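You operate a simulated robot arm through the tools that you are given. There is no shell and no other tool.

You run a simulated two-armed robot. Do the job below in one go: nothing can be reset, and whatever is moved stays where it is left.

Task
Put the film brake on and set it to 12 newtons.
Fine: the nut is under the clear cover, close it again; leave the machine locked off.

Only the result counts: the job must be done as asked and must still hold three seconds after the hand-in. Knocking over, shifting, dropping, spilling or breaking anything else fails it. A push-on lid holds only when it is set on centred and level and pressed home; a screw cap is set on level and turned clockwise until tight.

Robot
Two 7-joint arms with three-finger grippers on one trunk that stands fixed in place. Base frame: the origin is at the foot of the trunk, x ahead of it, y to its left, z up. Units: cm, degrees, N and s.
The left shoulder is at [7, 16.5, 123.8], the right one opposite. With the tool pointing down near the work surface each hand reaches from about 38 to 88 cm from the base axis, measured 20 degrees to its own side. Payload 3.91 kg a hand.
Tool frame (each hand has its own): the origin (TCP) lies between the finger pads and is the grasp point; the fingertips stand 3 cm ahead of it; z points along the fingers, y is the line along which they close. The gripper opens to 11.6 cm; its body begins 7.3 cm behind the TCP.
Orientation is that of the tool frame in the base frame, as [roll, pitch, yaw] about the fixed x, y, z axes, in that order (R = Rz(yaw) Ry(pitch) Rx(roll)). With the fingers straight down and closing along the base's y, the tool's x points along the base's -x, its y along +y and its z along -z.

Tools
- The arms move only by the tool nudge_tool. It takes "left_deltas", "right_deltas" or both (then of equal length, played together; a hand with none holds still); each is a list of rows, each a list of 7 numbers: the shift along the tool's x, y, z in units of 400 mm (1.0 is 400 mm), then the turn, a rotation vector about the tool's x, y, z in units of 120 degrees (1.0 is 120 degrees), then the finger opening in cm, from 0 to 11.6. In form: [[tx, ty, tz, ax, ay, az, claw], ...]. A call has 1 to 20 rows; each row is the pose to reach, as a shift and turn from the pose commanded when the call began, along the tool's axes at that moment. A call with a number of a shift or a turn outside -1 to 1 is refused whole. Rows are played at 5 a second. More than 5 cm and 8.6 degrees between two rows, or a gripper value outside its range, and nothing of the call is played. Where a pose cannot be reached the arm comes as near as it can. A force on the tool above 50 N (or 10 N above the force at the start of the call, whichever is more), or a blocked arm, ends the call early, and 0.2 s more pass. The fingers move at their own pace (about 15.3 cm/s each) and stop on an object; they squeeze with about 42 N. The grip force told is the motor's: it shows also when the fingers shut on nothing. Time passes only in rows, and 0.2 s behind the last, so rows that repeat a pose let the fingers close. The reply holds the time, the measured pose of the TCP, the force on the tool along the base axes, the opening and the grip force, in the units named above and with some noise, with the torque about the TCP (base axes, N m) and any sound that the robot's microphone picked up, and new pictures: "views" is both (left out), scene, wrist or none (wrist: the cameras of the hands that moved).
- Cameras (640 x 400 px; columns grow to the right, rows downward): "scene" is now at [12.82, 3.65, 155.69]; the picture's right is [0.45, -0.90, 0.00], its down [-0.50, -0.25, -0.83] and it looks along [0.74, 0.37, -0.56] (base axes); focal length 357 px, centre (320, 200). "left" rides on the left gripper at [7.5, 1.7, -8.8] in its tool frame; the picture's right is [-0.22, 0.97, 0.00], its down [-0.70, -0.16, -0.70] and it looks along [-0.68, -0.16, 0.71] (tool axes); focal length 247 px, centre (320, 200). "right" rides on the right gripper at [5.2, 5.6, -8.8] in its tool frame; the picture's right is [-0.73, 0.68, 0.00], its down [-0.49, -0.52, -0.70] and it looks along [-0.48, -0.51, 0.71] (tool axes); focal length 247 px, centre (320, 200). There is no depth. A picture from a camera that has moved, and an enlarged one, comes with that camera's place and axes in the base frame and with its lens.
- slide_trunk(by): slides the trunk up (or, below 0, down) by that many cm; the arms and the scene camera ride with it, the base frame stays. It gives what a move gives, with no picture.
- pan_tilt(pan, tilt): turns the head with the scene camera to pan (to the left, within 86 degrees either way) and tilt (down, from -29 to 69), counted from straight ahead of the robot. It gives what a move gives, and a new picture of the scene camera.
- inspect(camera, box): a new picture of the part [left, top, right, bottom] of that camera's present view, enlarged. The clock stands still meanwhile.
- sign_off(): hands the job in; it is judged then, once.

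Nothing tells you positions but the pictures and the camera data. Unless the task says otherwise, let go and move clear before handing in.

The tools are called as a command line: name --argument value ..., lists and objects as JSON in quotes. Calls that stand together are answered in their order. nudge_tool: Moves the arms, as the interface text tells. Its arguments: {"type":"object","properties":{"left_deltas":{"type":"array","items":{"type":"array","items":{"type":"number"}}},"right_deltas":{"type":"array","items":{"type":"array","items":{"type":"number"}}},"views":{"type":"string","enum":["both","scene","wrist","none"]}},"required":[]} The other tools are called the same way: slide_trunk (by) moves the trunk up or down; pan_tilt (pan, tilt) turns the head that bears the scene camera; inspect (camera, box) takes an enlarged picture of a part of a camera's view; sign_off () hands the job in.

At the start:

```text
clock: 0.0
left_tcp_pos: [46.53, 55.87, 120.35]
left_tool_rot: [-180.0, 0.0, 180.0]
left_wrist_force: [1.3, 0.3, -1.6]
left_torque: [0.01, -0.02, -0.01]
left_gripper_width: 11.62
left_finger_force: 0.0
right_tcp_pos: [43.23, 4.24, 128.66]
right_tool_rot: [180.0, 0.0, 180.0]
right_wrist_force: [-0.3, -0.5, 0.3]
right_torque: [0.0, -0.01, 0.05]
right_gripper_width: 11.59
right_finger_force: 0.0
trunk travel left (down, up): [-77.5, 6.5]
head pan, tilt (commanded): [26.5, 34.3]
```

scene: 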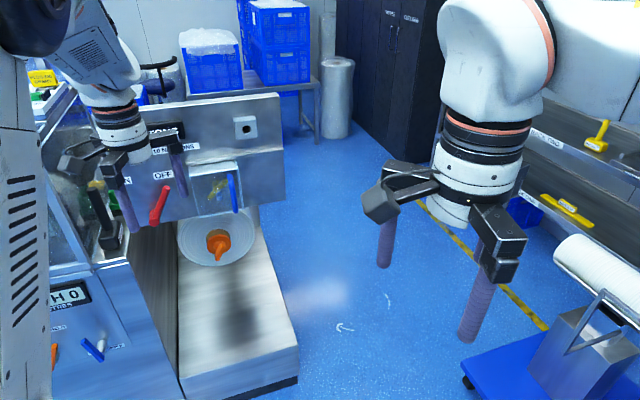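
right: 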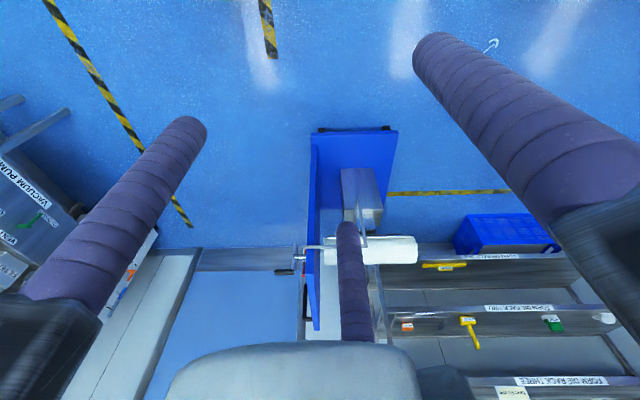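
left: 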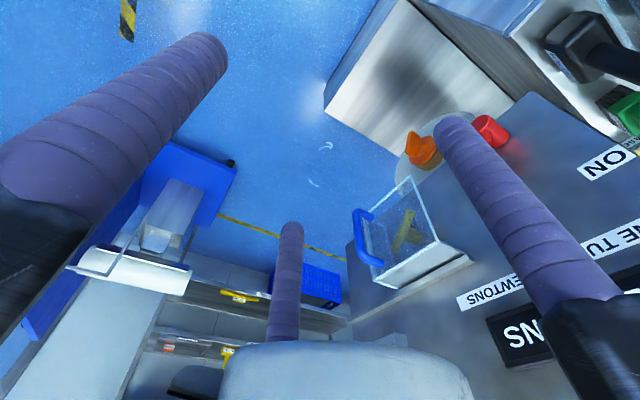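

I see a machine panel on the left with a red lever (OFF/ON), a clear cover with a blue handle over a yellow wing nut, an orange part on a dial and a display. I'll look closer before moving anything.

inspect --camera "scene" --box '[100, 80, 300, 280]'

inspect --camera "left" --box '[320, 60, 640, 400]'

inspect --camera "scene" --box '[0, 50, 160, 400]'

```text
2.00 times, centred on (200, 180) of scene
camera zoom: at [12.82, 3.65, 155.69], right [0.45, -0.9, 0.0], down [-0.5, -0.25, -0.83], along [0.74, 0.37, -0.56], focal length 714 px, centre (560, 240)
```

zoom: 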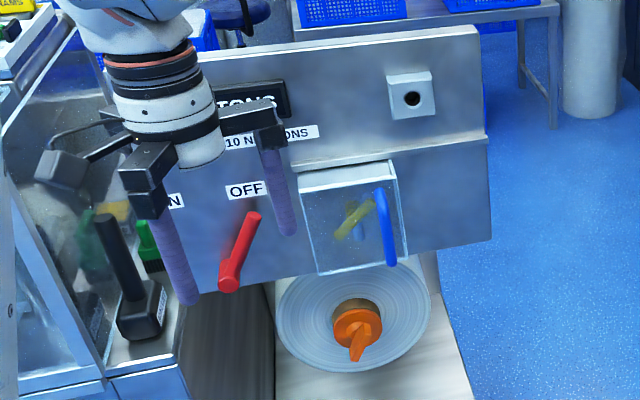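

```text
1.18 times, centred on (480, 230) of left
camera zoom: at [39.26, 57.56, 129.16], right [0.22, 0.97, 0.0], down [0.7, -0.16, 0.7], along [0.68, -0.16, -0.71], focal length 291 px, centre (132, 165)
```

zoom: 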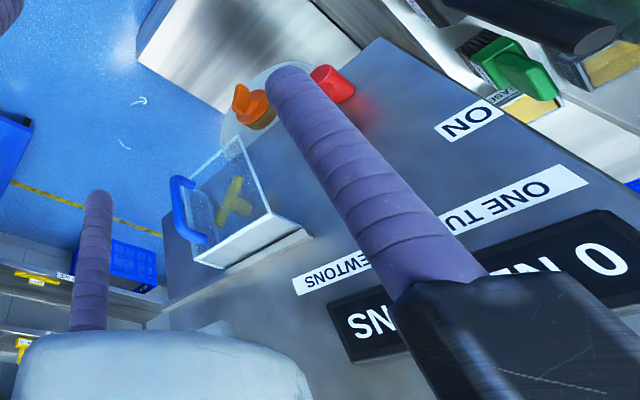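

```text
1.14 times, centred on (80, 225) of scene
camera zoom: at [12.82, 3.65, 155.69], right [0.45, -0.9, 0.0], down [-0.5, -0.25, -0.83], along [0.74, 0.37, -0.56], focal length 408 px, centre (594, 171)
```

zoom: 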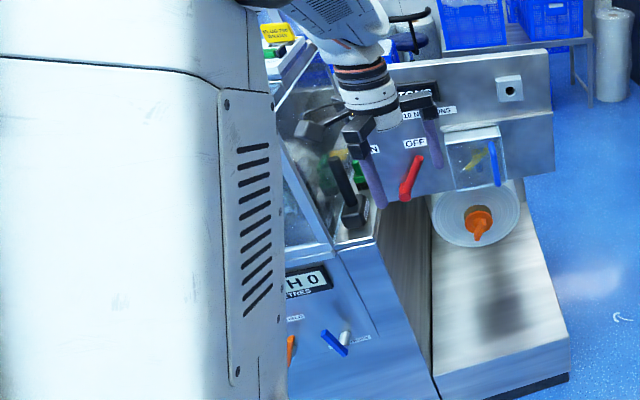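

The nut sits at about [72, 64, 105] behind the clear cover, on a panel facing the robot. The left arm hides part of the panel, so I'll draw it back and pan the head toward the panel.

nudge_tool --left_deltas '[[0.1, 0, 0, 0, 0, 0, 11.6], [0.2, 0, 0, 0, 0, 0, 11.6], [0.3, 0, 0, 0, 0, 0, 11.6], [0.4, 0, 0, 0, 0, 0, 11.6], [0.5, 0, 0, 0, 0, 0, 11.6]]' --views "none"

pan_tilt --pan 45 --tilt 32

```text
clock: 1.2
left_tcp_pos: [26.44, 55.81, 120.48]
left_tool_rot: [180.0, 0.0, -180.0]
left_wrist_force: [-0.2, 0.6, 0.5]
left_torque: [-0.03, -0.02, 0.03]
left_gripper_width: 11.58
left_finger_force: 0.2
right_tcp_pos: [43.06, 4.09, 128.7]
right_tool_rot: [-180.0, 0.0, -180.0]
right_wrist_force: [0.5, 1.0, 0.0]
right_torque: [-0.01, -0.04, 0.0]
right_gripper_width: 11.57
right_finger_force: 0.0
trunk travel left (down, up): [-77.5, 6.5]
head pan, tilt (commanded): [26.5, 34.3]
```

```text
clock: 2.0
left_tcp_pos: [26.67, 55.9, 120.39]
left_tool_rot: [-179.9, 0.0, 180.0]
left_wrist_force: [-0.1, 1.0, 0.5]
left_torque: [-0.02, 0.04, 0.01]
left_gripper_width: 11.61
left_finger_force: 0.0
right_tcp_pos: [43.14, 4.2, 128.6]
right_tool_rot: [179.9, -0.1, -179.9]
right_wrist_force: [0.6, -0.7, 0.3]
right_torque: [0.02, 0.0, 0.02]
right_gripper_width: 11.61
right_finger_force: 0.0
trunk travel left (down, up): [-77.5, 6.5]
head pan, tilt (commanded): [45.0, 32.0]
camera scene: at [11.29, 6.03, 156.04], right [0.71, -0.71, 0.0], down [-0.38, -0.37, -0.85], along [0.6, 0.6, -0.53], focal length 357 px, centre (320, 200)
```

scene: 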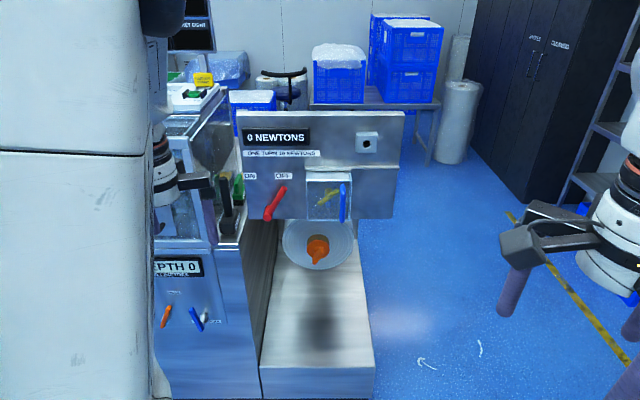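

inspect --camera "scene" --box '[230, 100, 410, 280]'

inspect --camera "scene" --box '[230, 115, 330, 225]'

inspect --camera "scene" --box '[295, 115, 405, 225]'

inspect --camera "scene" --box '[140, 150, 260, 350]'

inspect --camera "left" --box '[0, 0, 640, 400]'

```text
2.22 times, centred on (320, 190) of scene
camera zoom: at [11.29, 6.03, 156.04], right [0.71, -0.71, 0.0], down [-0.38, -0.37, -0.85], along [0.6, 0.6, -0.53], focal length 794 px, centre (320, 222)
```

zoom: 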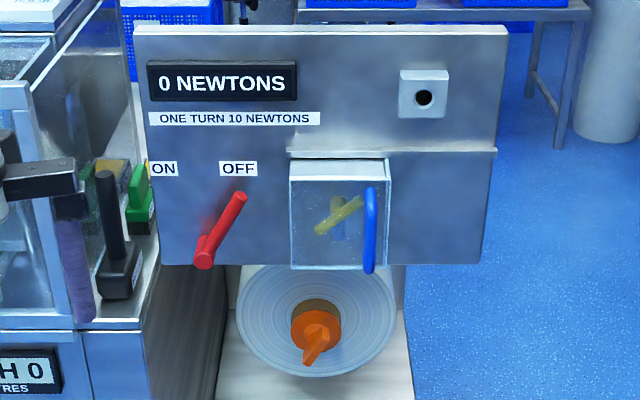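

```text
3.64 times, centred on (280, 170) of scene
camera zoom: at [11.29, 6.03, 156.04], right [0.71, -0.71, 0.0], down [-0.38, -0.37, -0.85], along [0.6, 0.6, -0.53], focal length 1299 px, centre (466, 309)
```

zoom: 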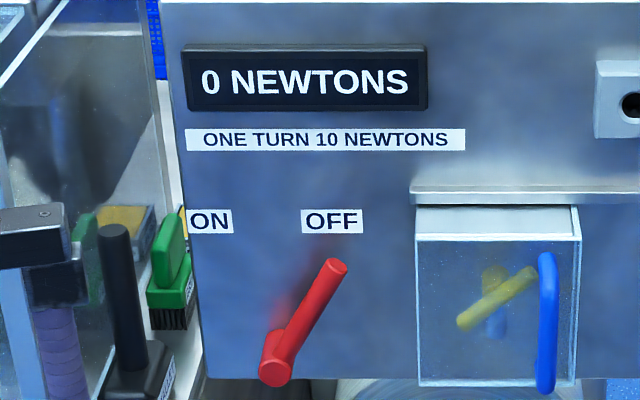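

```text
3.64 times, centred on (350, 170) of scene
camera zoom: at [11.29, 6.03, 156.04], right [0.71, -0.71, 0.0], down [-0.38, -0.37, -0.85], along [0.6, 0.6, -0.53], focal length 1299 px, centre (211, 309)
```

zoom: 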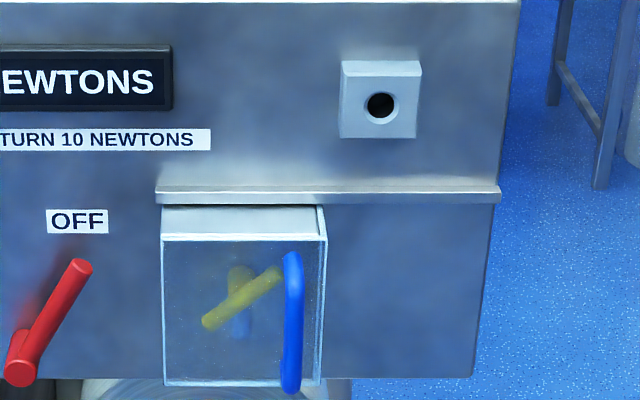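

```text
2.00 times, centred on (200, 250) of scene
camera zoom: at [11.29, 6.03, 156.04], right [0.71, -0.71, 0.0], down [-0.38, -0.37, -0.85], along [0.6, 0.6, -0.53], focal length 714 px, centre (560, 100)
```

zoom: 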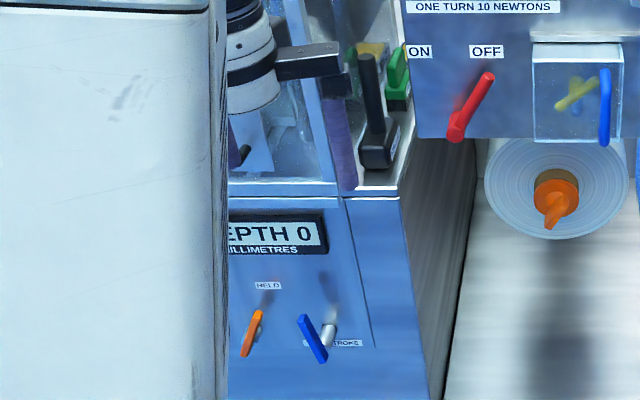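

```text
1.00 times, centred on (320, 200) of left (not enlarged: the box is as wide or as high as the picture)
camera zoom: at [19.23, 57.47, 129.25], right [0.22, 0.97, 0.0], down [0.7, -0.16, 0.7], along [0.68, -0.16, -0.71], focal length 247 px, centre (320, 200)
```

zoom: 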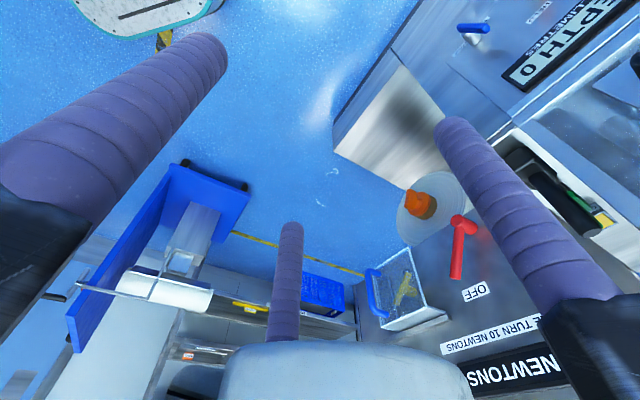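

The cover appears to slide along a rail to its right, and the red lever points at OFF. I'll check how the three fingers close, and look around for any lock-off device.

nudge_tool --left_deltas '[[0, 0, 0, 0, 0, 0, 6], [0, 0, 0, 0, 0, 0, 6], [0, 0, 0, 0, 0, 0, 3], [0, 0, 0, 0, 0, 0, 3]]' --views "wrist"

inspect --camera "scene" --box '[150, 0, 310, 110]'

inspect --camera "scene" --box '[150, 240, 260, 350]'

inspect --camera "right" --box '[260, 140, 640, 400]'

```text
clock: 3.0
left_tcp_pos: [26.6, 55.78, 120.33]
left_tool_rot: [-180.0, 0.1, 180.0]
left_wrist_force: [0.5, -0.7, -0.6]
left_torque: [-0.02, 0.01, 0.01]
left_gripper_width: 2.99
left_finger_force: 0.0
right_tcp_pos: [43.22, 4.18, 128.65]
right_tool_rot: [-180.0, 0.0, -180.0]
right_wrist_force: [0.4, -0.1, -0.1]
right_torque: [-0.01, 0.0, 0.01]
right_gripper_width: 11.6
right_finger_force: 0.0
trunk travel left (down, up): [-77.5, 6.5]
head pan, tilt (commanded): [45.0, 32.0]
camera left: at [19.16, 57.47, 129.26], right [0.22, 0.97, 0.0], down [0.7, -0.16, 0.7], along [0.68, -0.16, -0.71], focal length 247 px, centre (320, 200)
```

left: 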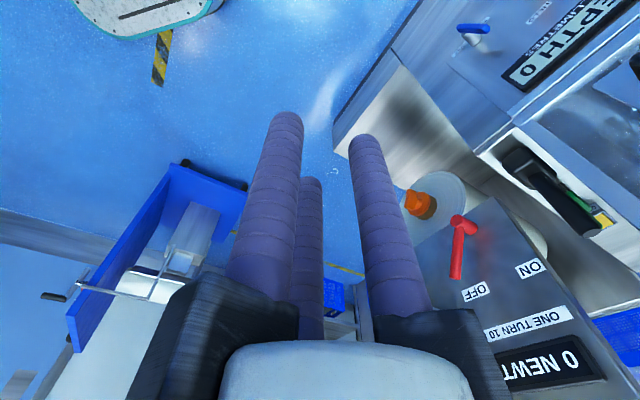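

```text
3.64 times, centred on (230, 55) of scene
camera zoom: at [11.23, 6.03, 156.05], right [0.71, -0.71, 0.0], down [-0.37, -0.37, -0.85], along [0.6, 0.6, -0.53], focal length 1299 px, centre (647, 727)
```

zoom: 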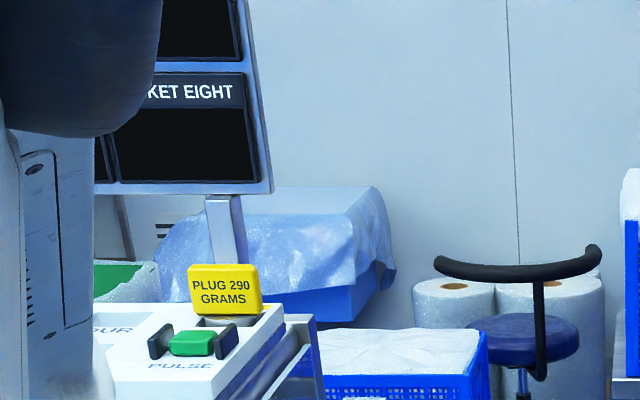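

```text
3.64 times, centred on (205, 295) of scene
camera zoom: at [11.23, 6.03, 156.05], right [0.71, -0.71, 0.0], down [-0.37, -0.37, -0.85], along [0.6, 0.6, -0.53], focal length 1299 px, centre (738, -146)
```

zoom: 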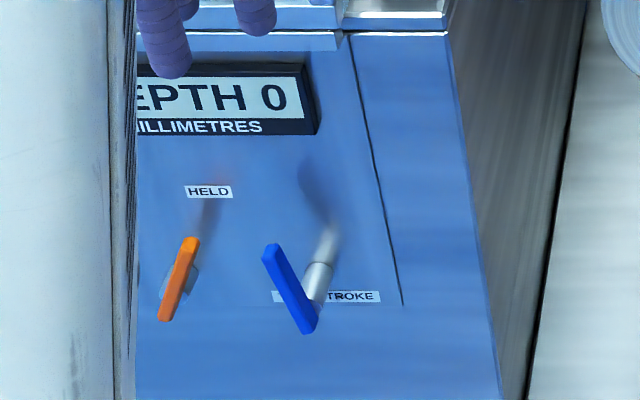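

```text
1.54 times, centred on (450, 270) of right
camera zoom: at [37.99, 9.66, 137.45], right [0.73, 0.68, 0.0], down [0.49, -0.52, 0.7], along [0.48, -0.51, -0.71], focal length 380 px, centre (120, 92)
```

zoom: 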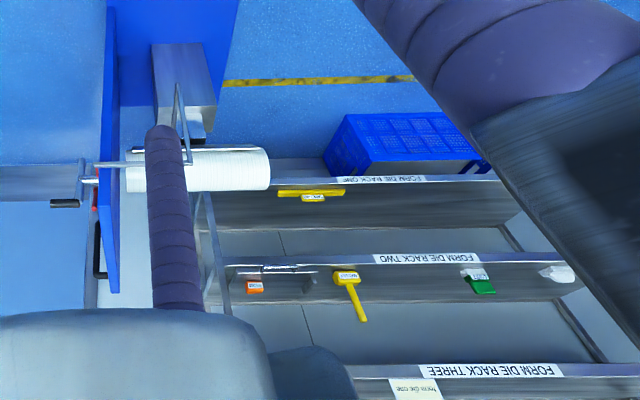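

The fingers close as a centric three-jaw, which suits gripping the T-bar nut. I'll look further around the machine for the lock-off and zoom in on the hole block.

inspect --camera "scene" --box '[345, 120, 405, 170]'

inspect --camera "scene" --box '[300, 165, 370, 225]'

inspect --camera "scene" --box '[280, 215, 360, 275]'

pan_tilt --pan 80 --tilt 30

```text
8.00 times, centred on (375, 145) of scene
camera zoom: at [11.23, 6.03, 156.05], right [0.71, -0.71, 0.0], down [-0.37, -0.37, -0.85], along [0.6, 0.6, -0.53], focal length 2858 px, centre (-120, 640)
```

zoom: 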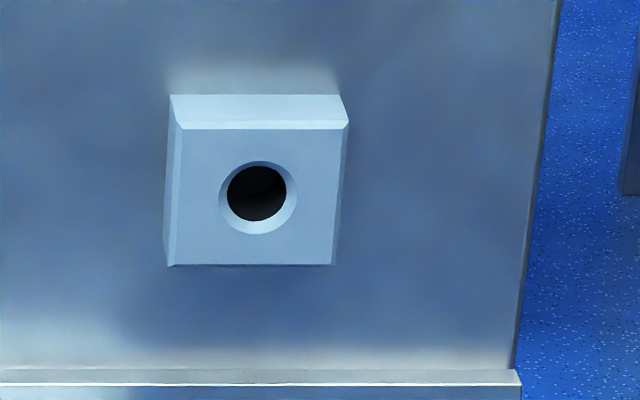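

```text
6.67 times, centred on (335, 195) of scene
camera zoom: at [11.23, 6.03, 156.05], right [0.71, -0.71, 0.0], down [-0.37, -0.37, -0.85], along [0.6, 0.6, -0.53], focal length 2382 px, centre (220, 233)
```

zoom: 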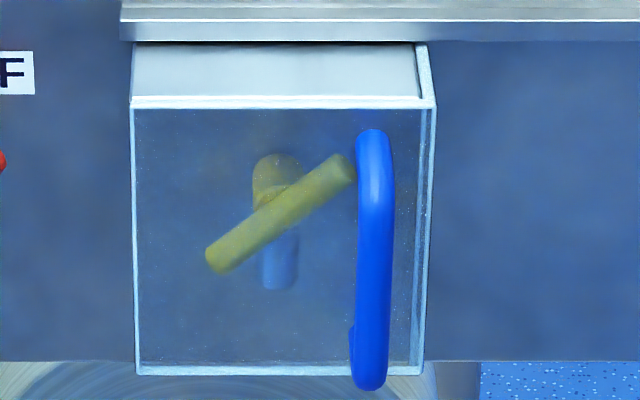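

```text
6.67 times, centred on (320, 245) of scene
camera zoom: at [11.23, 6.03, 156.05], right [0.71, -0.71, 0.0], down [-0.37, -0.37, -0.85], along [0.6, 0.6, -0.53], focal length 2382 px, centre (320, -100)
```

zoom: 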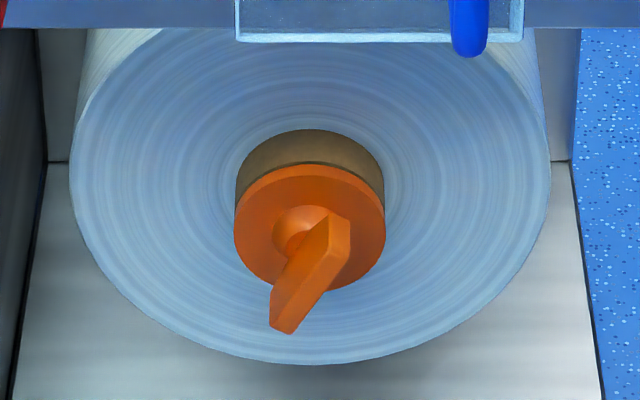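

```text
clock: 4.0
left_tcp_pos: [26.49, 55.89, 120.39]
left_tool_rot: [-180.0, 0.0, -180.0]
left_wrist_force: [0.4, 0.3, -0.1]
left_torque: [-0.01, 0.03, 0.02]
left_gripper_width: 2.99
left_finger_force: 0.1
right_tcp_pos: [43.19, 4.1, 128.59]
right_tool_rot: [-180.0, 0.0, -179.9]
right_wrist_force: [-0.7, 0.1, 0.4]
right_torque: [0.0, -0.02, -0.01]
right_gripper_width: 11.59
right_finger_force: 0.0
trunk travel left (down, up): [-77.5, 6.5]
head pan, tilt (commanded): [80.0, 30.0]
camera scene: at [6.47, 8.61, 156.36], right [0.98, -0.17, 0.0], down [-0.09, -0.49, -0.87], along [0.15, 0.85, -0.5], focal length 357 px, centre (320, 200)
```

scene: 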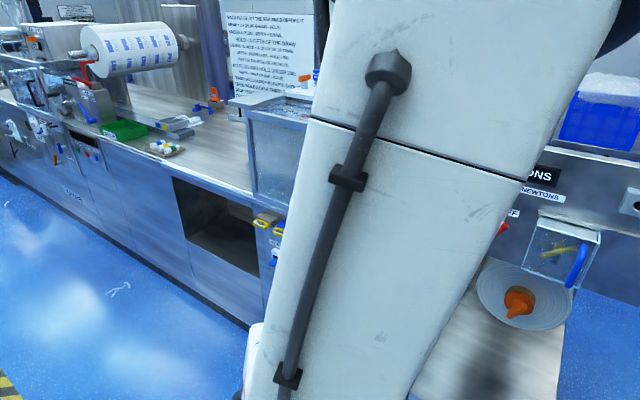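

There is an instruction notice on the back wall and more equipment to the left; I'll read those.

inspect --camera "scene" --box '[215, 0, 325, 100]'

inspect --camera "scene" --box '[0, 0, 220, 170]'

inspect --camera "scene" --box '[0, 80, 120, 220]'

inspect --camera "scene" --box '[170, 90, 330, 280]'

```text
4.00 times, centred on (270, 50) of scene
camera zoom: at [6.47, 8.61, 156.36], right [0.98, -0.17, 0.0], down [-0.09, -0.49, -0.87], along [0.15, 0.85, -0.5], focal length 1429 px, centre (520, 800)
```

zoom: 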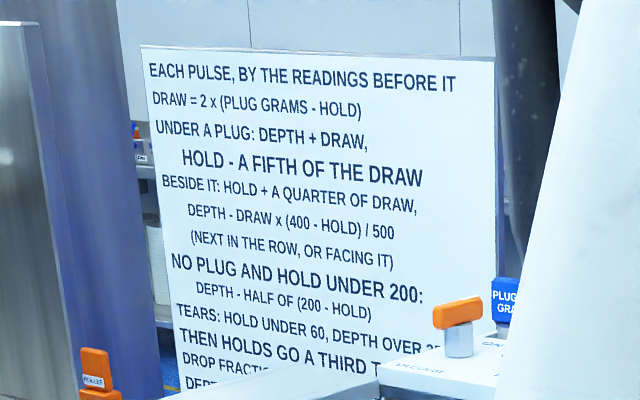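

```text
2.35 times, centred on (110, 85) of scene
camera zoom: at [6.47, 8.61, 156.36], right [0.98, -0.17, 0.0], down [-0.09, -0.49, -0.87], along [0.15, 0.85, -0.5], focal length 841 px, centre (814, 471)
```

zoom: 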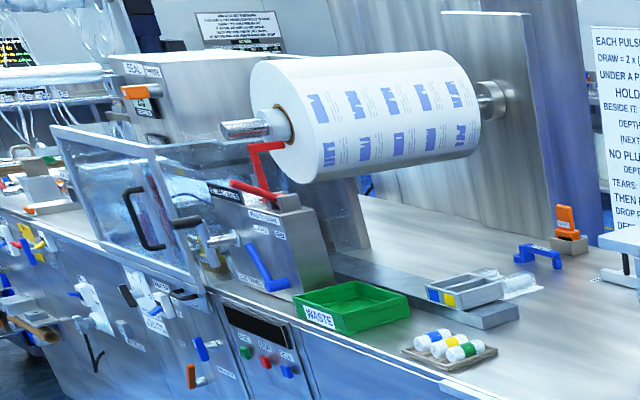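

```text
2.86 times, centred on (60, 150) of scene
camera zoom: at [6.47, 8.61, 156.36], right [0.98, -0.17, 0.0], down [-0.09, -0.49, -0.87], along [0.15, 0.85, -0.5], focal length 1021 px, centre (1063, 343)
```

zoom: 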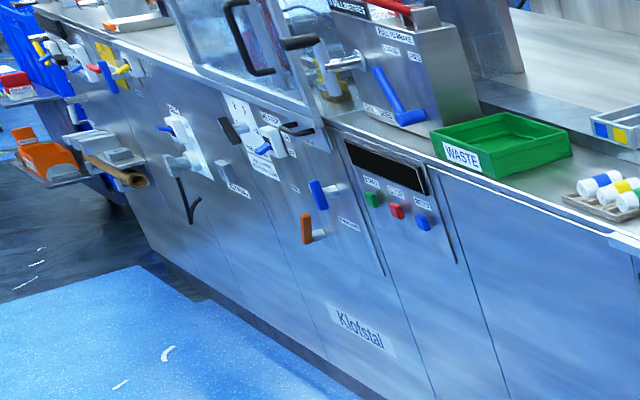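

```text
2.11 times, centred on (250, 185) of scene
camera zoom: at [6.47, 8.61, 156.36], right [0.98, -0.17, 0.0], down [-0.09, -0.49, -0.87], along [0.15, 0.85, -0.5], focal length 752 px, centre (467, 232)
```

zoom: 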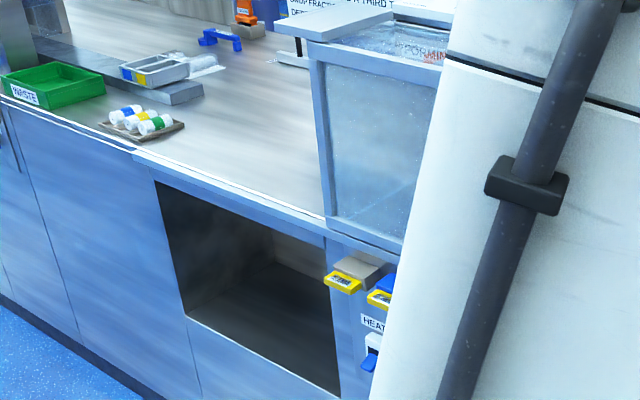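

I'll read the labels at the other film station, to be sure which lever is the film brake and where the lock-off is.

inspect --camera "scene" --box '[65, 50, 125, 130]'

inspect --camera "scene" --box '[255, 200, 295, 280]'

inspect --camera "scene" --box '[0, 100, 70, 180]'

inspect --camera "scene" --box '[50, 0, 120, 50]'

```text
5.00 times, centred on (95, 90) of scene
camera zoom: at [6.47, 8.61, 156.36], right [0.98, -0.17, 0.0], down [-0.09, -0.49, -0.87], along [0.15, 0.85, -0.5], focal length 1786 px, centre (1445, 750)
```

zoom: 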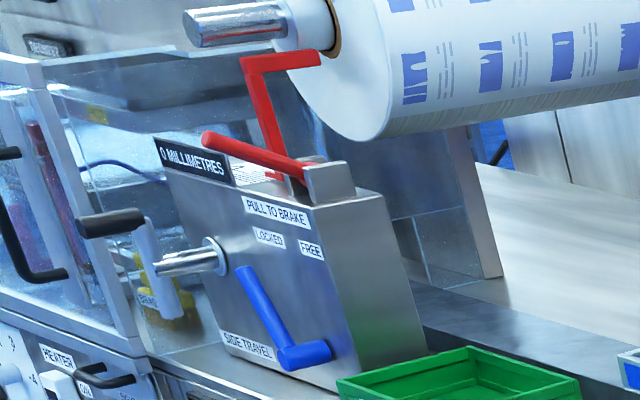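

```text
5.00 times, centred on (275, 240) of scene
camera zoom: at [6.47, 8.61, 156.36], right [0.98, -0.17, 0.0], down [-0.09, -0.49, -0.87], along [0.15, 0.85, -0.5], focal length 1786 px, centre (545, 0)
```

zoom: 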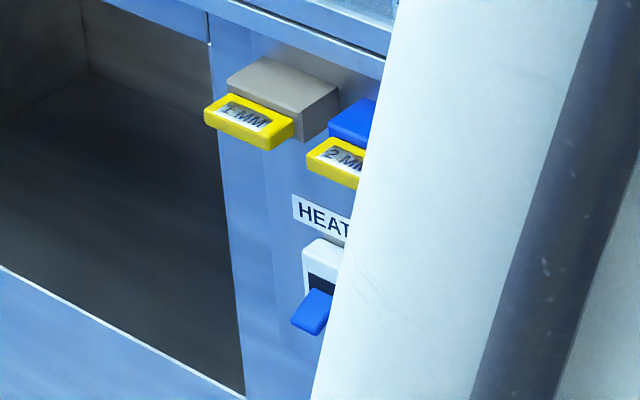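

```text
5.00 times, centred on (35, 140) of scene
camera zoom: at [6.47, 8.61, 156.36], right [0.98, -0.17, 0.0], down [-0.09, -0.49, -0.87], along [0.15, 0.85, -0.5], focal length 1786 px, centre (1745, 500)
```

zoom: 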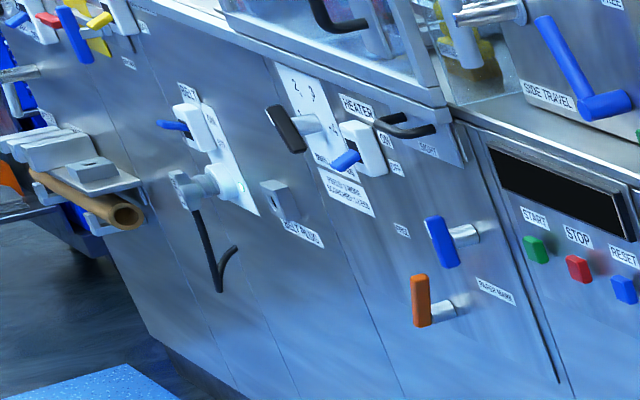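

```text
8.00 times, centred on (85, 25) of scene
camera zoom: at [6.47, 8.61, 156.36], right [0.98, -0.17, 0.0], down [-0.09, -0.49, -0.87], along [0.15, 0.85, -0.5], focal length 2858 px, centre (2200, 1600)
```

zoom: 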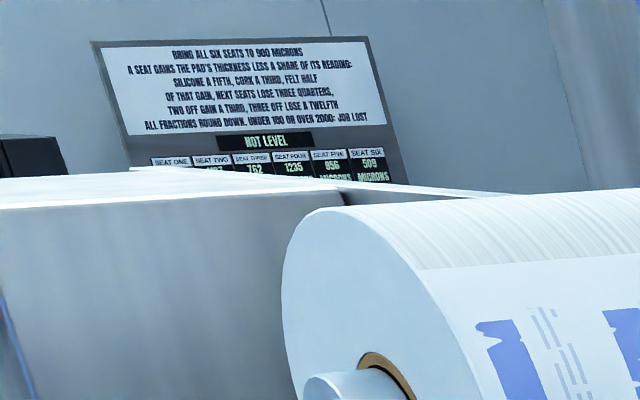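

The newton panel is clearly the film brake. I'll look the other way for a lock-off switch or padlock.

pan_tilt --pan 0 --tilt 25

pan_tilt --pan -60 --tilt 30

pan_tilt --pan 60 --tilt 45

```text
clock: 5.6
left_tcp_pos: [26.59, 55.79, 120.38]
left_tool_rot: [-179.9, 0.0, -180.0]
left_wrist_force: [-0.4, 0.4, 0.6]
left_torque: [0.01, 0.0, -0.01]
left_gripper_width: 3.02
left_finger_force: 0.0
right_tcp_pos: [43.23, 4.19, 128.62]
right_tool_rot: [-179.9, 0.1, -180.0]
right_wrist_force: [0.1, -1.1, -0.1]
right_torque: [0.02, 0.0, -0.03]
right_gripper_width: 11.6
right_finger_force: 0.1
trunk travel left (down, up): [-77.5, 6.5]
head pan, tilt (commanded): [0.0, 25.0]
camera scene: at [14.11, -0.29, 157.16], right [0.0, -1.0, 0.0], down [-0.42, 0.0, -0.91], along [0.91, 0.0, -0.42], focal length 357 px, centre (320, 200)
```

scene: 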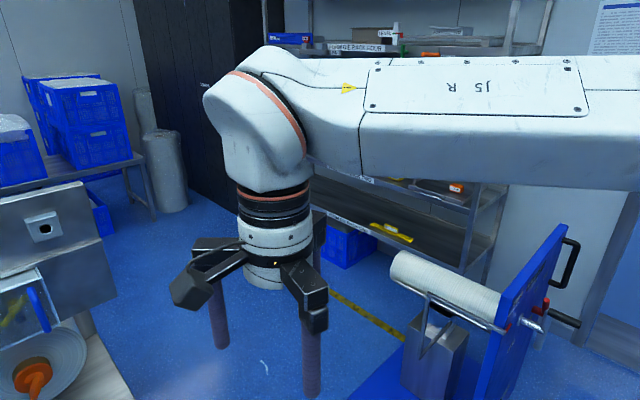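

```text
clock: 6.9
left_tcp_pos: [26.48, 55.87, 120.36]
left_tool_rot: [180.0, 0.0, 180.0]
left_wrist_force: [-0.3, -0.8, -0.4]
left_torque: [-0.03, 0.04, 0.01]
left_gripper_width: 3.0
left_finger_force: 0.0
right_tcp_pos: [43.17, 4.15, 128.54]
right_tool_rot: [180.0, 0.0, -179.9]
right_wrist_force: [0.5, -0.3, 1.0]
right_torque: [0.02, -0.01, 0.01]
right_gripper_width: 11.62
right_finger_force: 0.0
trunk travel left (down, up): [-77.5, 6.5]
head pan, tilt (commanded): [-60.0, 30.0]
camera scene: at [9.43, -8.13, 156.36], right [-0.87, -0.5, 0.0], down [-0.25, 0.43, -0.87], along [0.43, -0.75, -0.5], focal length 357 px, centre (320, 200)
```

scene: 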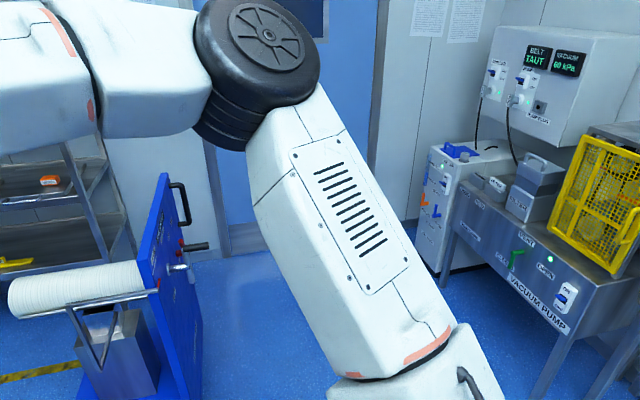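

```text
clock: 8.9
left_tcp_pos: [26.55, 55.74, 120.44]
left_tool_rot: [-180.0, 0.0, 180.0]
left_wrist_force: [0.5, -0.3, -0.3]
left_torque: [-0.02, 0.01, -0.01]
left_gripper_width: 3.0
left_finger_force: 0.0
right_tcp_pos: [43.15, 4.12, 128.71]
right_tool_rot: [179.9, 0.0, 180.0]
right_wrist_force: [-0.5, 0.9, -0.3]
right_torque: [-0.01, 0.0, -0.03]
right_gripper_width: 11.59
right_finger_force: 0.1
trunk travel left (down, up): [-77.5, 6.5]
head pan, tilt (commanded): [60.0, 45.0]
camera scene: at [8.97, 6.74, 154.1], right [0.87, -0.5, 0.0], down [-0.35, -0.61, -0.71], along [0.35, 0.61, -0.71], focal length 357 px, centre (320, 200)
```

scene: 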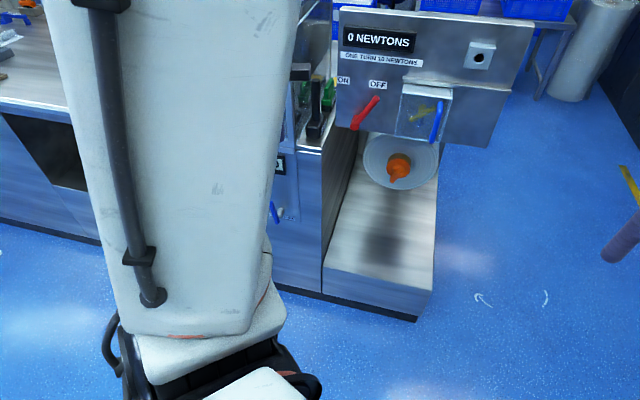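

inspect --camera "scene" --box '[265, 50, 345, 150]'

inspect --camera "scene" --box '[330, 10, 540, 150]'

inspect --camera "left" --box '[440, 0, 640, 240]'

```text
4.00 times, centred on (305, 100) of scene
camera zoom: at [8.97, 6.74, 154.1], right [0.87, -0.5, 0.0], down [-0.35, -0.61, -0.71], along [0.35, 0.61, -0.71], focal length 1429 px, centre (380, 600)
```

zoom: 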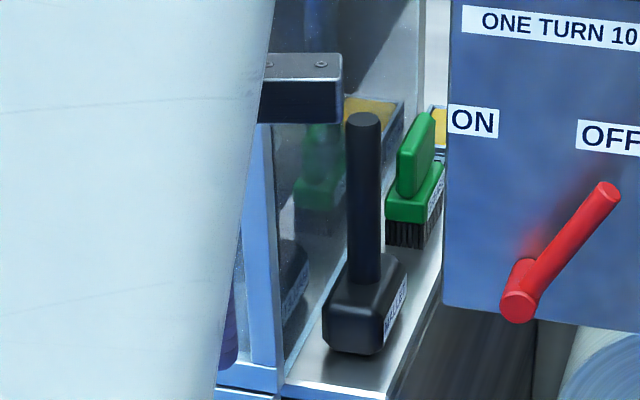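

```text
2.86 times, centred on (435, 80) of scene
camera zoom: at [8.97, 6.74, 154.1], right [0.87, -0.5, 0.0], down [-0.35, -0.61, -0.71], along [0.35, 0.61, -0.71], focal length 1021 px, centre (-9, 543)
```

zoom: 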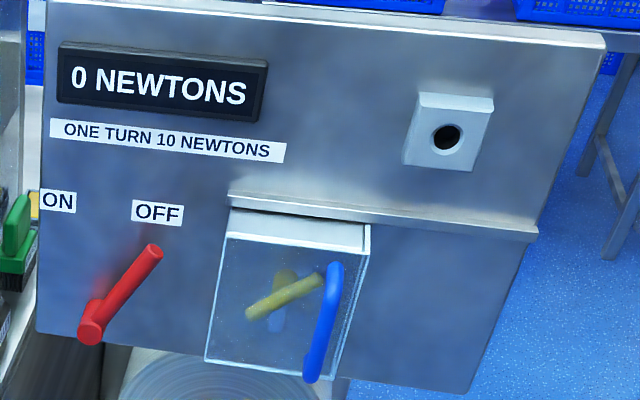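

```text
1.67 times, centred on (540, 120) of left
camera zoom: at [19.16, 57.47, 129.26], right [0.22, 0.97, 0.0], down [0.7, -0.16, 0.7], along [0.68, -0.16, -0.71], focal length 412 px, centre (-47, 333)
```

zoom: 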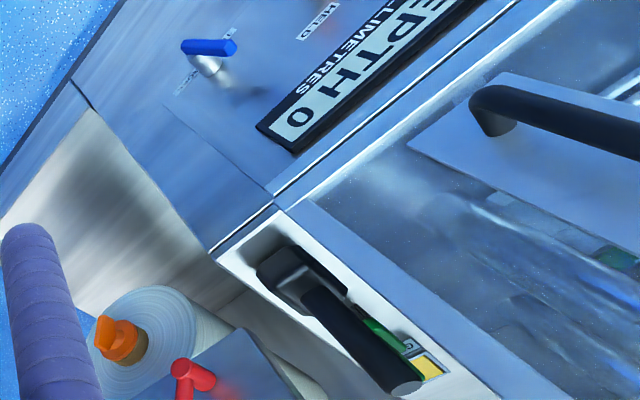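

The work geometry is clear: the panel faces the robot at about 45°, its plane is about 99 cm out along that diagonal, and the cover slides right along its rail. I'll first turn the left hand 45° so its fingers can be pitched up to face the panel.

nudge_tool --left_deltas '[[0, 0, 0, 0, 0, -0.0625, 3], [0, 0, 0, 0, 0, -0.125, 3], [0, 0, 0, 0, 0, -0.1875, 3], [0, 0, 0, 0, 0, -0.25, 3], [0, 0, 0, 0, 0, -0.3125, 3], [0, 0, 0, 0, 0, -0.375, 3], [0, 0, 0, 0, 0, -0.375, 3]]' --views "none"

pan_tilt --pan 45 --tilt 32

```text
clock: 10.5
left_tcp_pos: [26.69, 55.88, 120.35]
left_tool_rot: [179.9, -0.1, -134.9]
left_wrist_force: [0.0, 0.0, 0.3]
left_torque: [-0.02, 0.0, 0.01]
left_gripper_width: 3.01
left_finger_force: 0.1
right_tcp_pos: [43.26, 4.18, 128.63]
right_tool_rot: [-180.0, 0.1, 180.0]
right_wrist_force: [0.8, -0.8, -0.1]
right_torque: [-0.03, -0.02, 0.01]
right_gripper_width: 11.61
right_finger_force: 0.1
trunk travel left (down, up): [-77.5, 6.5]
head pan, tilt (commanded): [60.0, 45.0]
```

```text
clock: 11.2
left_tcp_pos: [26.58, 55.93, 120.32]
left_tool_rot: [179.9, 0.0, -135.0]
left_wrist_force: [-1.0, -0.1, -0.4]
left_torque: [-0.01, 0.02, -0.02]
left_gripper_width: 3.0
left_finger_force: 0.0
right_tcp_pos: [43.26, 4.28, 128.57]
right_tool_rot: [-180.0, 0.0, -180.0]
right_wrist_force: [-0.6, -0.1, -0.2]
right_torque: [-0.02, 0.0, -0.01]
right_gripper_width: 11.62
right_finger_force: 0.0
trunk travel left (down, up): [-77.5, 6.5]
head pan, tilt (commanded): [45.0, 32.0]
camera scene: at [11.22, 6.04, 156.04], right [0.71, -0.71, 0.0], down [-0.37, -0.38, -0.85], along [0.6, 0.6, -0.53], focal length 357 px, centre (320, 200)
```

scene: 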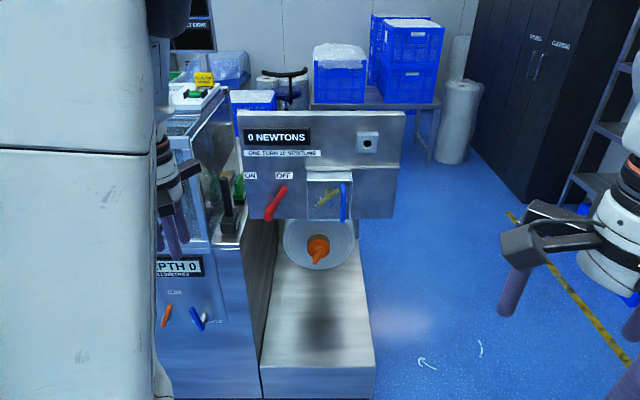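

Now I'll pitch the left hand up to face the panel while carrying it to a staging spot about 15 cm in front of the cover.

nudge_tool --left_deltas '[[-0.045, -0.068, 0.034, 0, -0.068, 0, 3], [-0.09, -0.136, 0.068, 0, -0.136, 0, 3], [-0.136, -0.205, 0.102, 0, -0.2045, 0, 3], [-0.182, -0.273, 0.136, 0, -0.2727, 0, 3], [-0.227, -0.341, 0.17, 0, -0.341, 0, 3], [-0.273, -0.409, 0.205, 0, -0.409, 0, 3], [-0.318, -0.477, 0.239, 0, -0.477, 0, 3], [-0.364, -0.545, 0.273, 0, -0.545, 0, 3], [-0.409, -0.614, 0.307, 0, -0.614, 0, 3], [-0.455, -0.682, 0.341, 0, -0.682, 0, 3], [-0.5, -0.75, 0.375, 0, -0.75, 0, 3], [-0.5, -0.75, 0.375, 0, -0.75, 0, 3]]'

```text
clock: 13.5
left_tcp_pos: [60.76, 64.49, 122.47]
left_tool_rot: [-161.6, 70.9, -114.3]
left_wrist_force: [0.6, 0.5, -0.4]
left_torque: [-0.01, 0.02, 0.02]
left_gripper_width: 3.0
left_finger_force: 0.0
left hand out of reach, approached as far as the arm can: row 5, 7, 8, 9, 10, 11
right_tcp_pos: [44.11, 3.77, 127.34]
right_tool_rot: [-178.7, -0.4, 179.3]
right_wrist_force: [1.0, -4.1, -2.9]
right_torque: [0.21, 0.0, 0.12]
right_gripper_width: 11.58
right_finger_force: 0.0
trunk travel left (down, up): [-77.5, 6.5]
head pan, tilt (commanded): [45.0, 32.0]
stopped in row 11 (right hand): the force on the tool passed its limit at 89 N (the readings are from after the stop); the commanded pose is now the measured one
camera scene: at [11.71, 6.23, 155.99], right [0.71, -0.71, 0.0], down [-0.38, -0.38, -0.85], along [0.6, 0.6, -0.53], focal length 357 px, centre (320, 200)
camera left: at [52.73, 57.31, 118.07], right [-0.69, 0.71, 0.11], down [-0.25, -0.38, 0.89], along [0.68, 0.59, 0.44], focal length 247 px, centre (320, 200)
```

scene: 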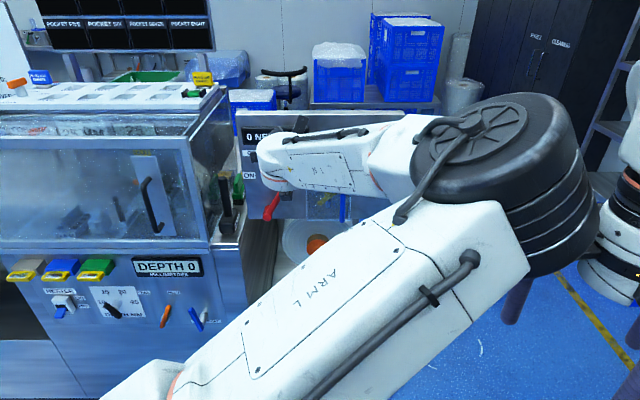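
left: 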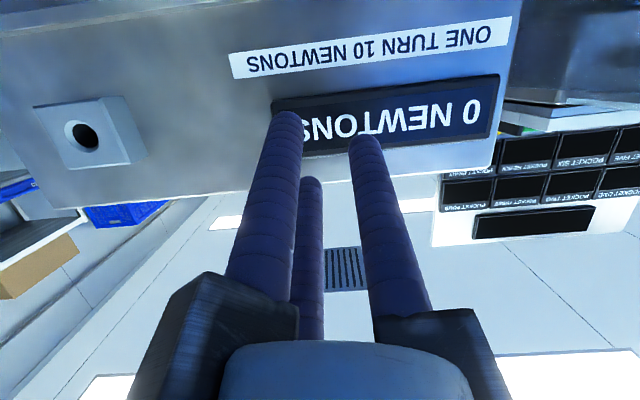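

The left elbow swung inward and bumped the right arm, without touching the panel. I'll move the right arm well clear to the right before continuing.

nudge_tool --right_deltas '[[0.01, -0.08, 0, 0, 0, 0, 11.6], [0.03, -0.17, 0, 0, 0, 0, 11.6], [0.06, -0.26, 0, 0, 0, 0, 11.6], [0.1, -0.35, 0, 0, 0, 0, 11.6], [0.14, -0.44, 0, 0, 0, 0, 11.6], [0.18, -0.53, 0, 0, 0, 0, 11.6], [0.24, -0.62, 0, 0, 0, 0, 11.6], [0.3, -0.7, 0, 0, 0, 0, 11.6]]' --views "scene"

```text
clock: 15.3
left_tcp_pos: [60.26, 64.2, 123.23]
left_tool_rot: [-161.0, 71.2, -113.8]
left_wrist_force: [-0.3, -0.5, 0.1]
left_torque: [-0.03, 0.06, 0.0]
left_gripper_width: 3.01
left_finger_force: 0.1
right_tcp_pos: [31.39, -24.36, 128.32]
right_tool_rot: [-179.0, -0.2, 179.4]
right_wrist_force: [0.5, -0.3, 0.2]
right_torque: [0.07, -0.06, 0.01]
right_gripper_width: 11.57
right_finger_force: 0.0
trunk travel left (down, up): [-77.5, 6.5]
head pan, tilt (commanded): [45.0, 32.0]
camera scene: at [11.03, 5.82, 156.07], right [0.71, -0.71, 0.0], down [-0.37, -0.37, -0.85], along [0.6, 0.6, -0.53], focal length 357 px, centre (320, 200)
```

scene: 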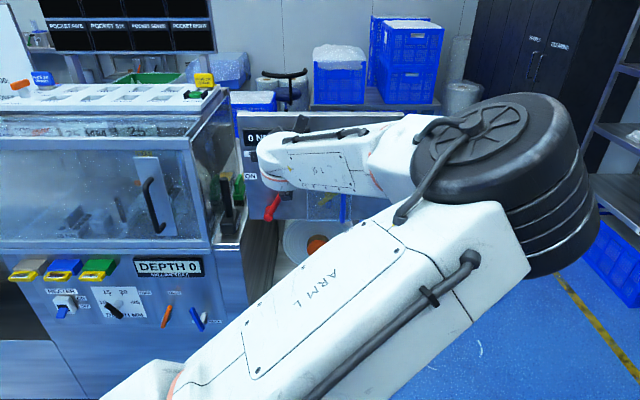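

The arm took an inward-elbow posture that blocks the view and can't reach. I'll reverse out of it to the fingers-down pose, then lower the trunk so the hand can point forward more naturally.

nudge_tool --left_deltas '[[0.012, 0.039, -0.041, -0.003, 0.067, 0.006, 3], [0.024, 0.077, -0.081, -0.006, 0.133, 0.012, 3], [0.036, 0.116, -0.122, -0.009, 0.2, 0.018, 3], [0.047, 0.154, -0.162, -0.012, 0.267, 0.024, 3], [0.059, 0.193, -0.203, -0.016, 0.333, 0.029, 3], [0.071, 0.232, -0.243, -0.019, 0.4, 0.035, 3], [0.083, 0.27, -0.284, -0.022, 0.467, 0.041, 3], [0.095, 0.309, -0.324, -0.025, 0.533, 0.047, 3], [0.1065, 0.3475, -0.365, -0.028, 0.6, 0.053, 3], [0.1065, 0.3475, -0.365, -0.028, 0.6, 0.053, 3]]' --views "scene"

```text
clock: 17.5
left_tcp_pos: [39.82, 62.18, 122.0]
left_tool_rot: [180.0, 0.1, -134.9]
left_wrist_force: [-0.4, 0.9, 0.5]
left_torque: [0.01, 0.01, -0.06]
left_gripper_width: 3.0
left_finger_force: 0.0
right_tcp_pos: [31.53, -24.24, 128.28]
right_tool_rot: [-178.8, -0.1, 179.4]
right_wrist_force: [-0.7, 0.4, 0.6]
right_torque: [0.01, 0.02, 0.01]
right_gripper_width: 11.59
right_finger_force: 0.1
trunk travel left (down, up): [-77.5, 6.5]
head pan, tilt (commanded): [45.0, 32.0]
camera scene: at [11.26, 5.96, 156.05], right [0.71, -0.71, 0.0], down [-0.38, -0.37, -0.85], along [0.6, 0.6, -0.53], focal length 357 px, centre (320, 200)
```

scene: 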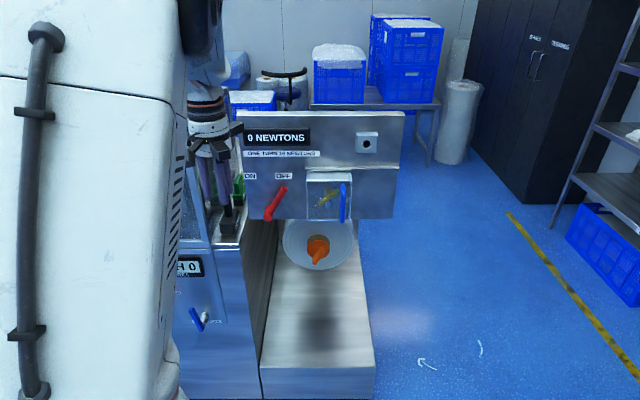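

The arm is back in its elbow-up posture. I'll lower the trunk 35 cm so the forearm comes in flatter and the fingers can point forward.

slide_trunk --by -35

pan_tilt --pan 48 --tilt 18

```text
clock: 20.9
left_tcp_pos: [39.92, 62.38, 86.98]
left_tool_rot: [180.0, 0.2, -134.9]
left_wrist_force: [0.0, -0.4, 0.3]
left_torque: [0.01, 0.02, 0.0]
left_gripper_width: 2.99
left_finger_force: 0.0
right_tcp_pos: [31.48, -24.16, 93.28]
right_tool_rot: [-179.0, -0.2, 179.4]
right_wrist_force: [-0.1, -0.2, -0.2]
right_torque: [0.02, 0.02, -0.04]
right_gripper_width: 11.61
right_finger_force: 0.0
trunk travel left (down, up): [-42.5, 41.5]
head pan, tilt (commanded): [45.0, 32.0]
```

```text
clock: 21.6
left_tcp_pos: [39.88, 62.19, 86.9]
left_tool_rot: [180.0, 0.1, -134.9]
left_wrist_force: [0.7, 0.6, -0.1]
left_torque: [0.0, 0.02, 0.01]
left_gripper_width: 3.0
left_finger_force: 0.0
right_tcp_pos: [31.58, -24.17, 93.27]
right_tool_rot: [-179.0, -0.2, 179.4]
right_wrist_force: [-0.1, 0.1, 0.1]
right_torque: [-0.01, 0.0, 0.02]
right_gripper_width: 11.57
right_finger_force: 0.1
trunk travel left (down, up): [-42.5, 41.5]
head pan, tilt (commanded): [48.0, 18.0]
camera scene: at [11.13, 6.63, 123.29], right [0.74, -0.67, 0.0], down [-0.21, -0.23, -0.95], along [0.64, 0.71, -0.31], focal length 357 px, centre (320, 200)
```

scene: 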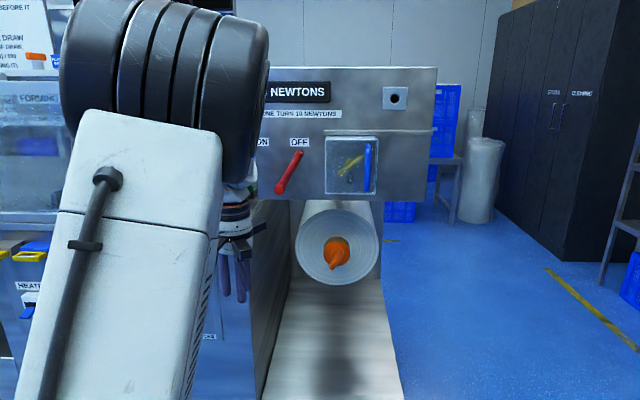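

This lower view shows the panel more squarely; I'll zoom to refine positions.

inspect --camera "scene" --box '[315, 120, 385, 200]'

inspect --camera "scene" --box '[250, 60, 440, 210]'

inspect --camera "left" --box '[0, 0, 640, 400]'

```text
5.00 times, centred on (350, 160) of scene
camera zoom: at [11.13, 6.63, 123.29], right [0.74, -0.67, 0.0], down [-0.21, -0.23, -0.95], along [0.64, 0.71, -0.31], focal length 1786 px, centre (170, 400)
```

zoom: 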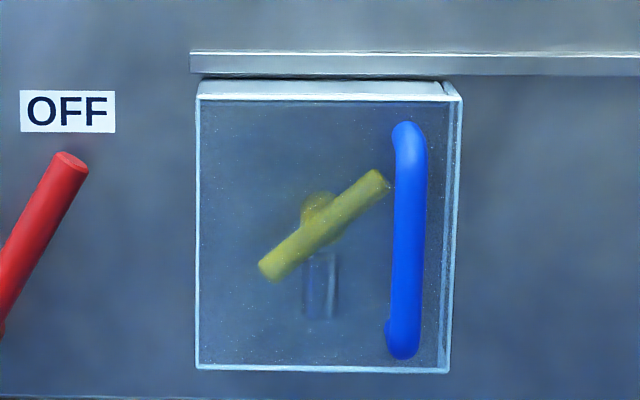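

```text
2.67 times, centred on (345, 135) of scene
camera zoom: at [11.13, 6.63, 123.29], right [0.74, -0.67, 0.0], down [-0.21, -0.23, -0.95], along [0.64, 0.71, -0.31], focal length 953 px, centre (253, 373)
```

zoom: 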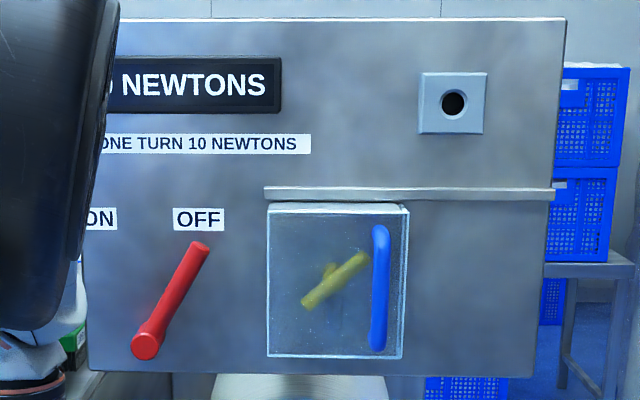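

```text
1.00 times, centred on (320, 200) of left (not enlarged: the box is as wide or as high as the picture)
camera zoom: at [33.43, 58.1, 95.75], right [-0.53, 0.85, 0.0], down [0.6, 0.38, 0.7], along [0.59, 0.37, -0.71], focal length 247 px, centre (320, 200)
```

zoom: 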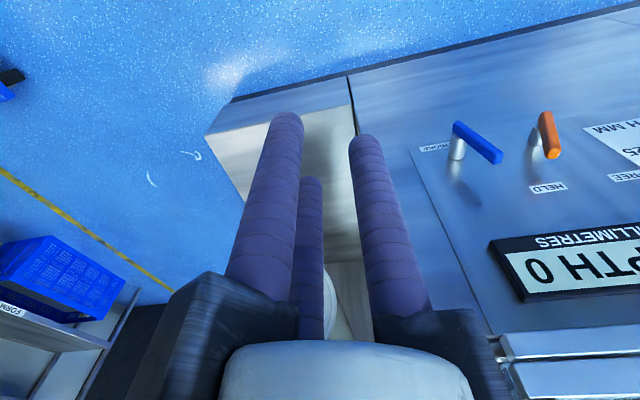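

Refined numbers: nut bar at h≈6.1, z≈105, cover handle at h≈9.75 (d≈91.5), lever from hub (h −10.9, z 99.3) to tip (h −5.7, z 108), panel plane d≈98.6. Now I'll pitch the left hand up in two steps and watch for reach limits.

nudge_tool --left_deltas '[[-0.02, 0, -0.05, 0, -0.0625, 0, 3], [-0.04, 0, -0.1, 0, -0.125, 0, 3], [-0.06, 0, -0.15, 0, -0.1875, 0, 3], [-0.08, 0, -0.2, 0, -0.25, 0, 3], [-0.1, 0, -0.25, 0, -0.3125, 0, 3], [-0.12, 0, -0.3, 0, -0.375, 0, 3], [-0.12, 0, -0.3, 0, -0.375, 0, 3]]' --views "scene"

```text
clock: 23.2
left_tcp_pos: [43.26, 65.72, 98.81]
left_tool_rot: [179.9, 45.2, -134.8]
left_wrist_force: [0.7, 0.3, 0.5]
left_torque: [0.02, 0.05, 0.01]
left_gripper_width: 3.02
left_finger_force: 0.1
right_tcp_pos: [31.59, -24.16, 93.31]
right_tool_rot: [-178.8, -0.2, 179.4]
right_wrist_force: [0.3, 0.3, -0.1]
right_torque: [-0.02, 0.01, -0.01]
right_gripper_width: 11.61
right_finger_force: 0.1
trunk travel left (down, up): [-42.5, 41.5]
head pan, tilt (commanded): [48.0, 18.0]
camera scene: at [11.14, 6.65, 123.29], right [0.74, -0.67, 0.0], down [-0.21, -0.23, -0.95], along [0.64, 0.71, -0.31], focal length 357 px, centre (320, 200)
```

scene: 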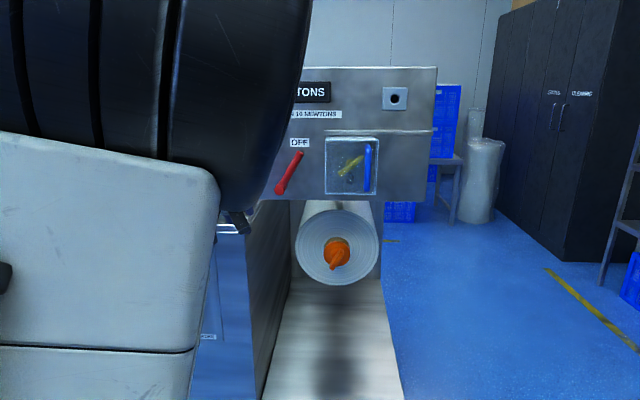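

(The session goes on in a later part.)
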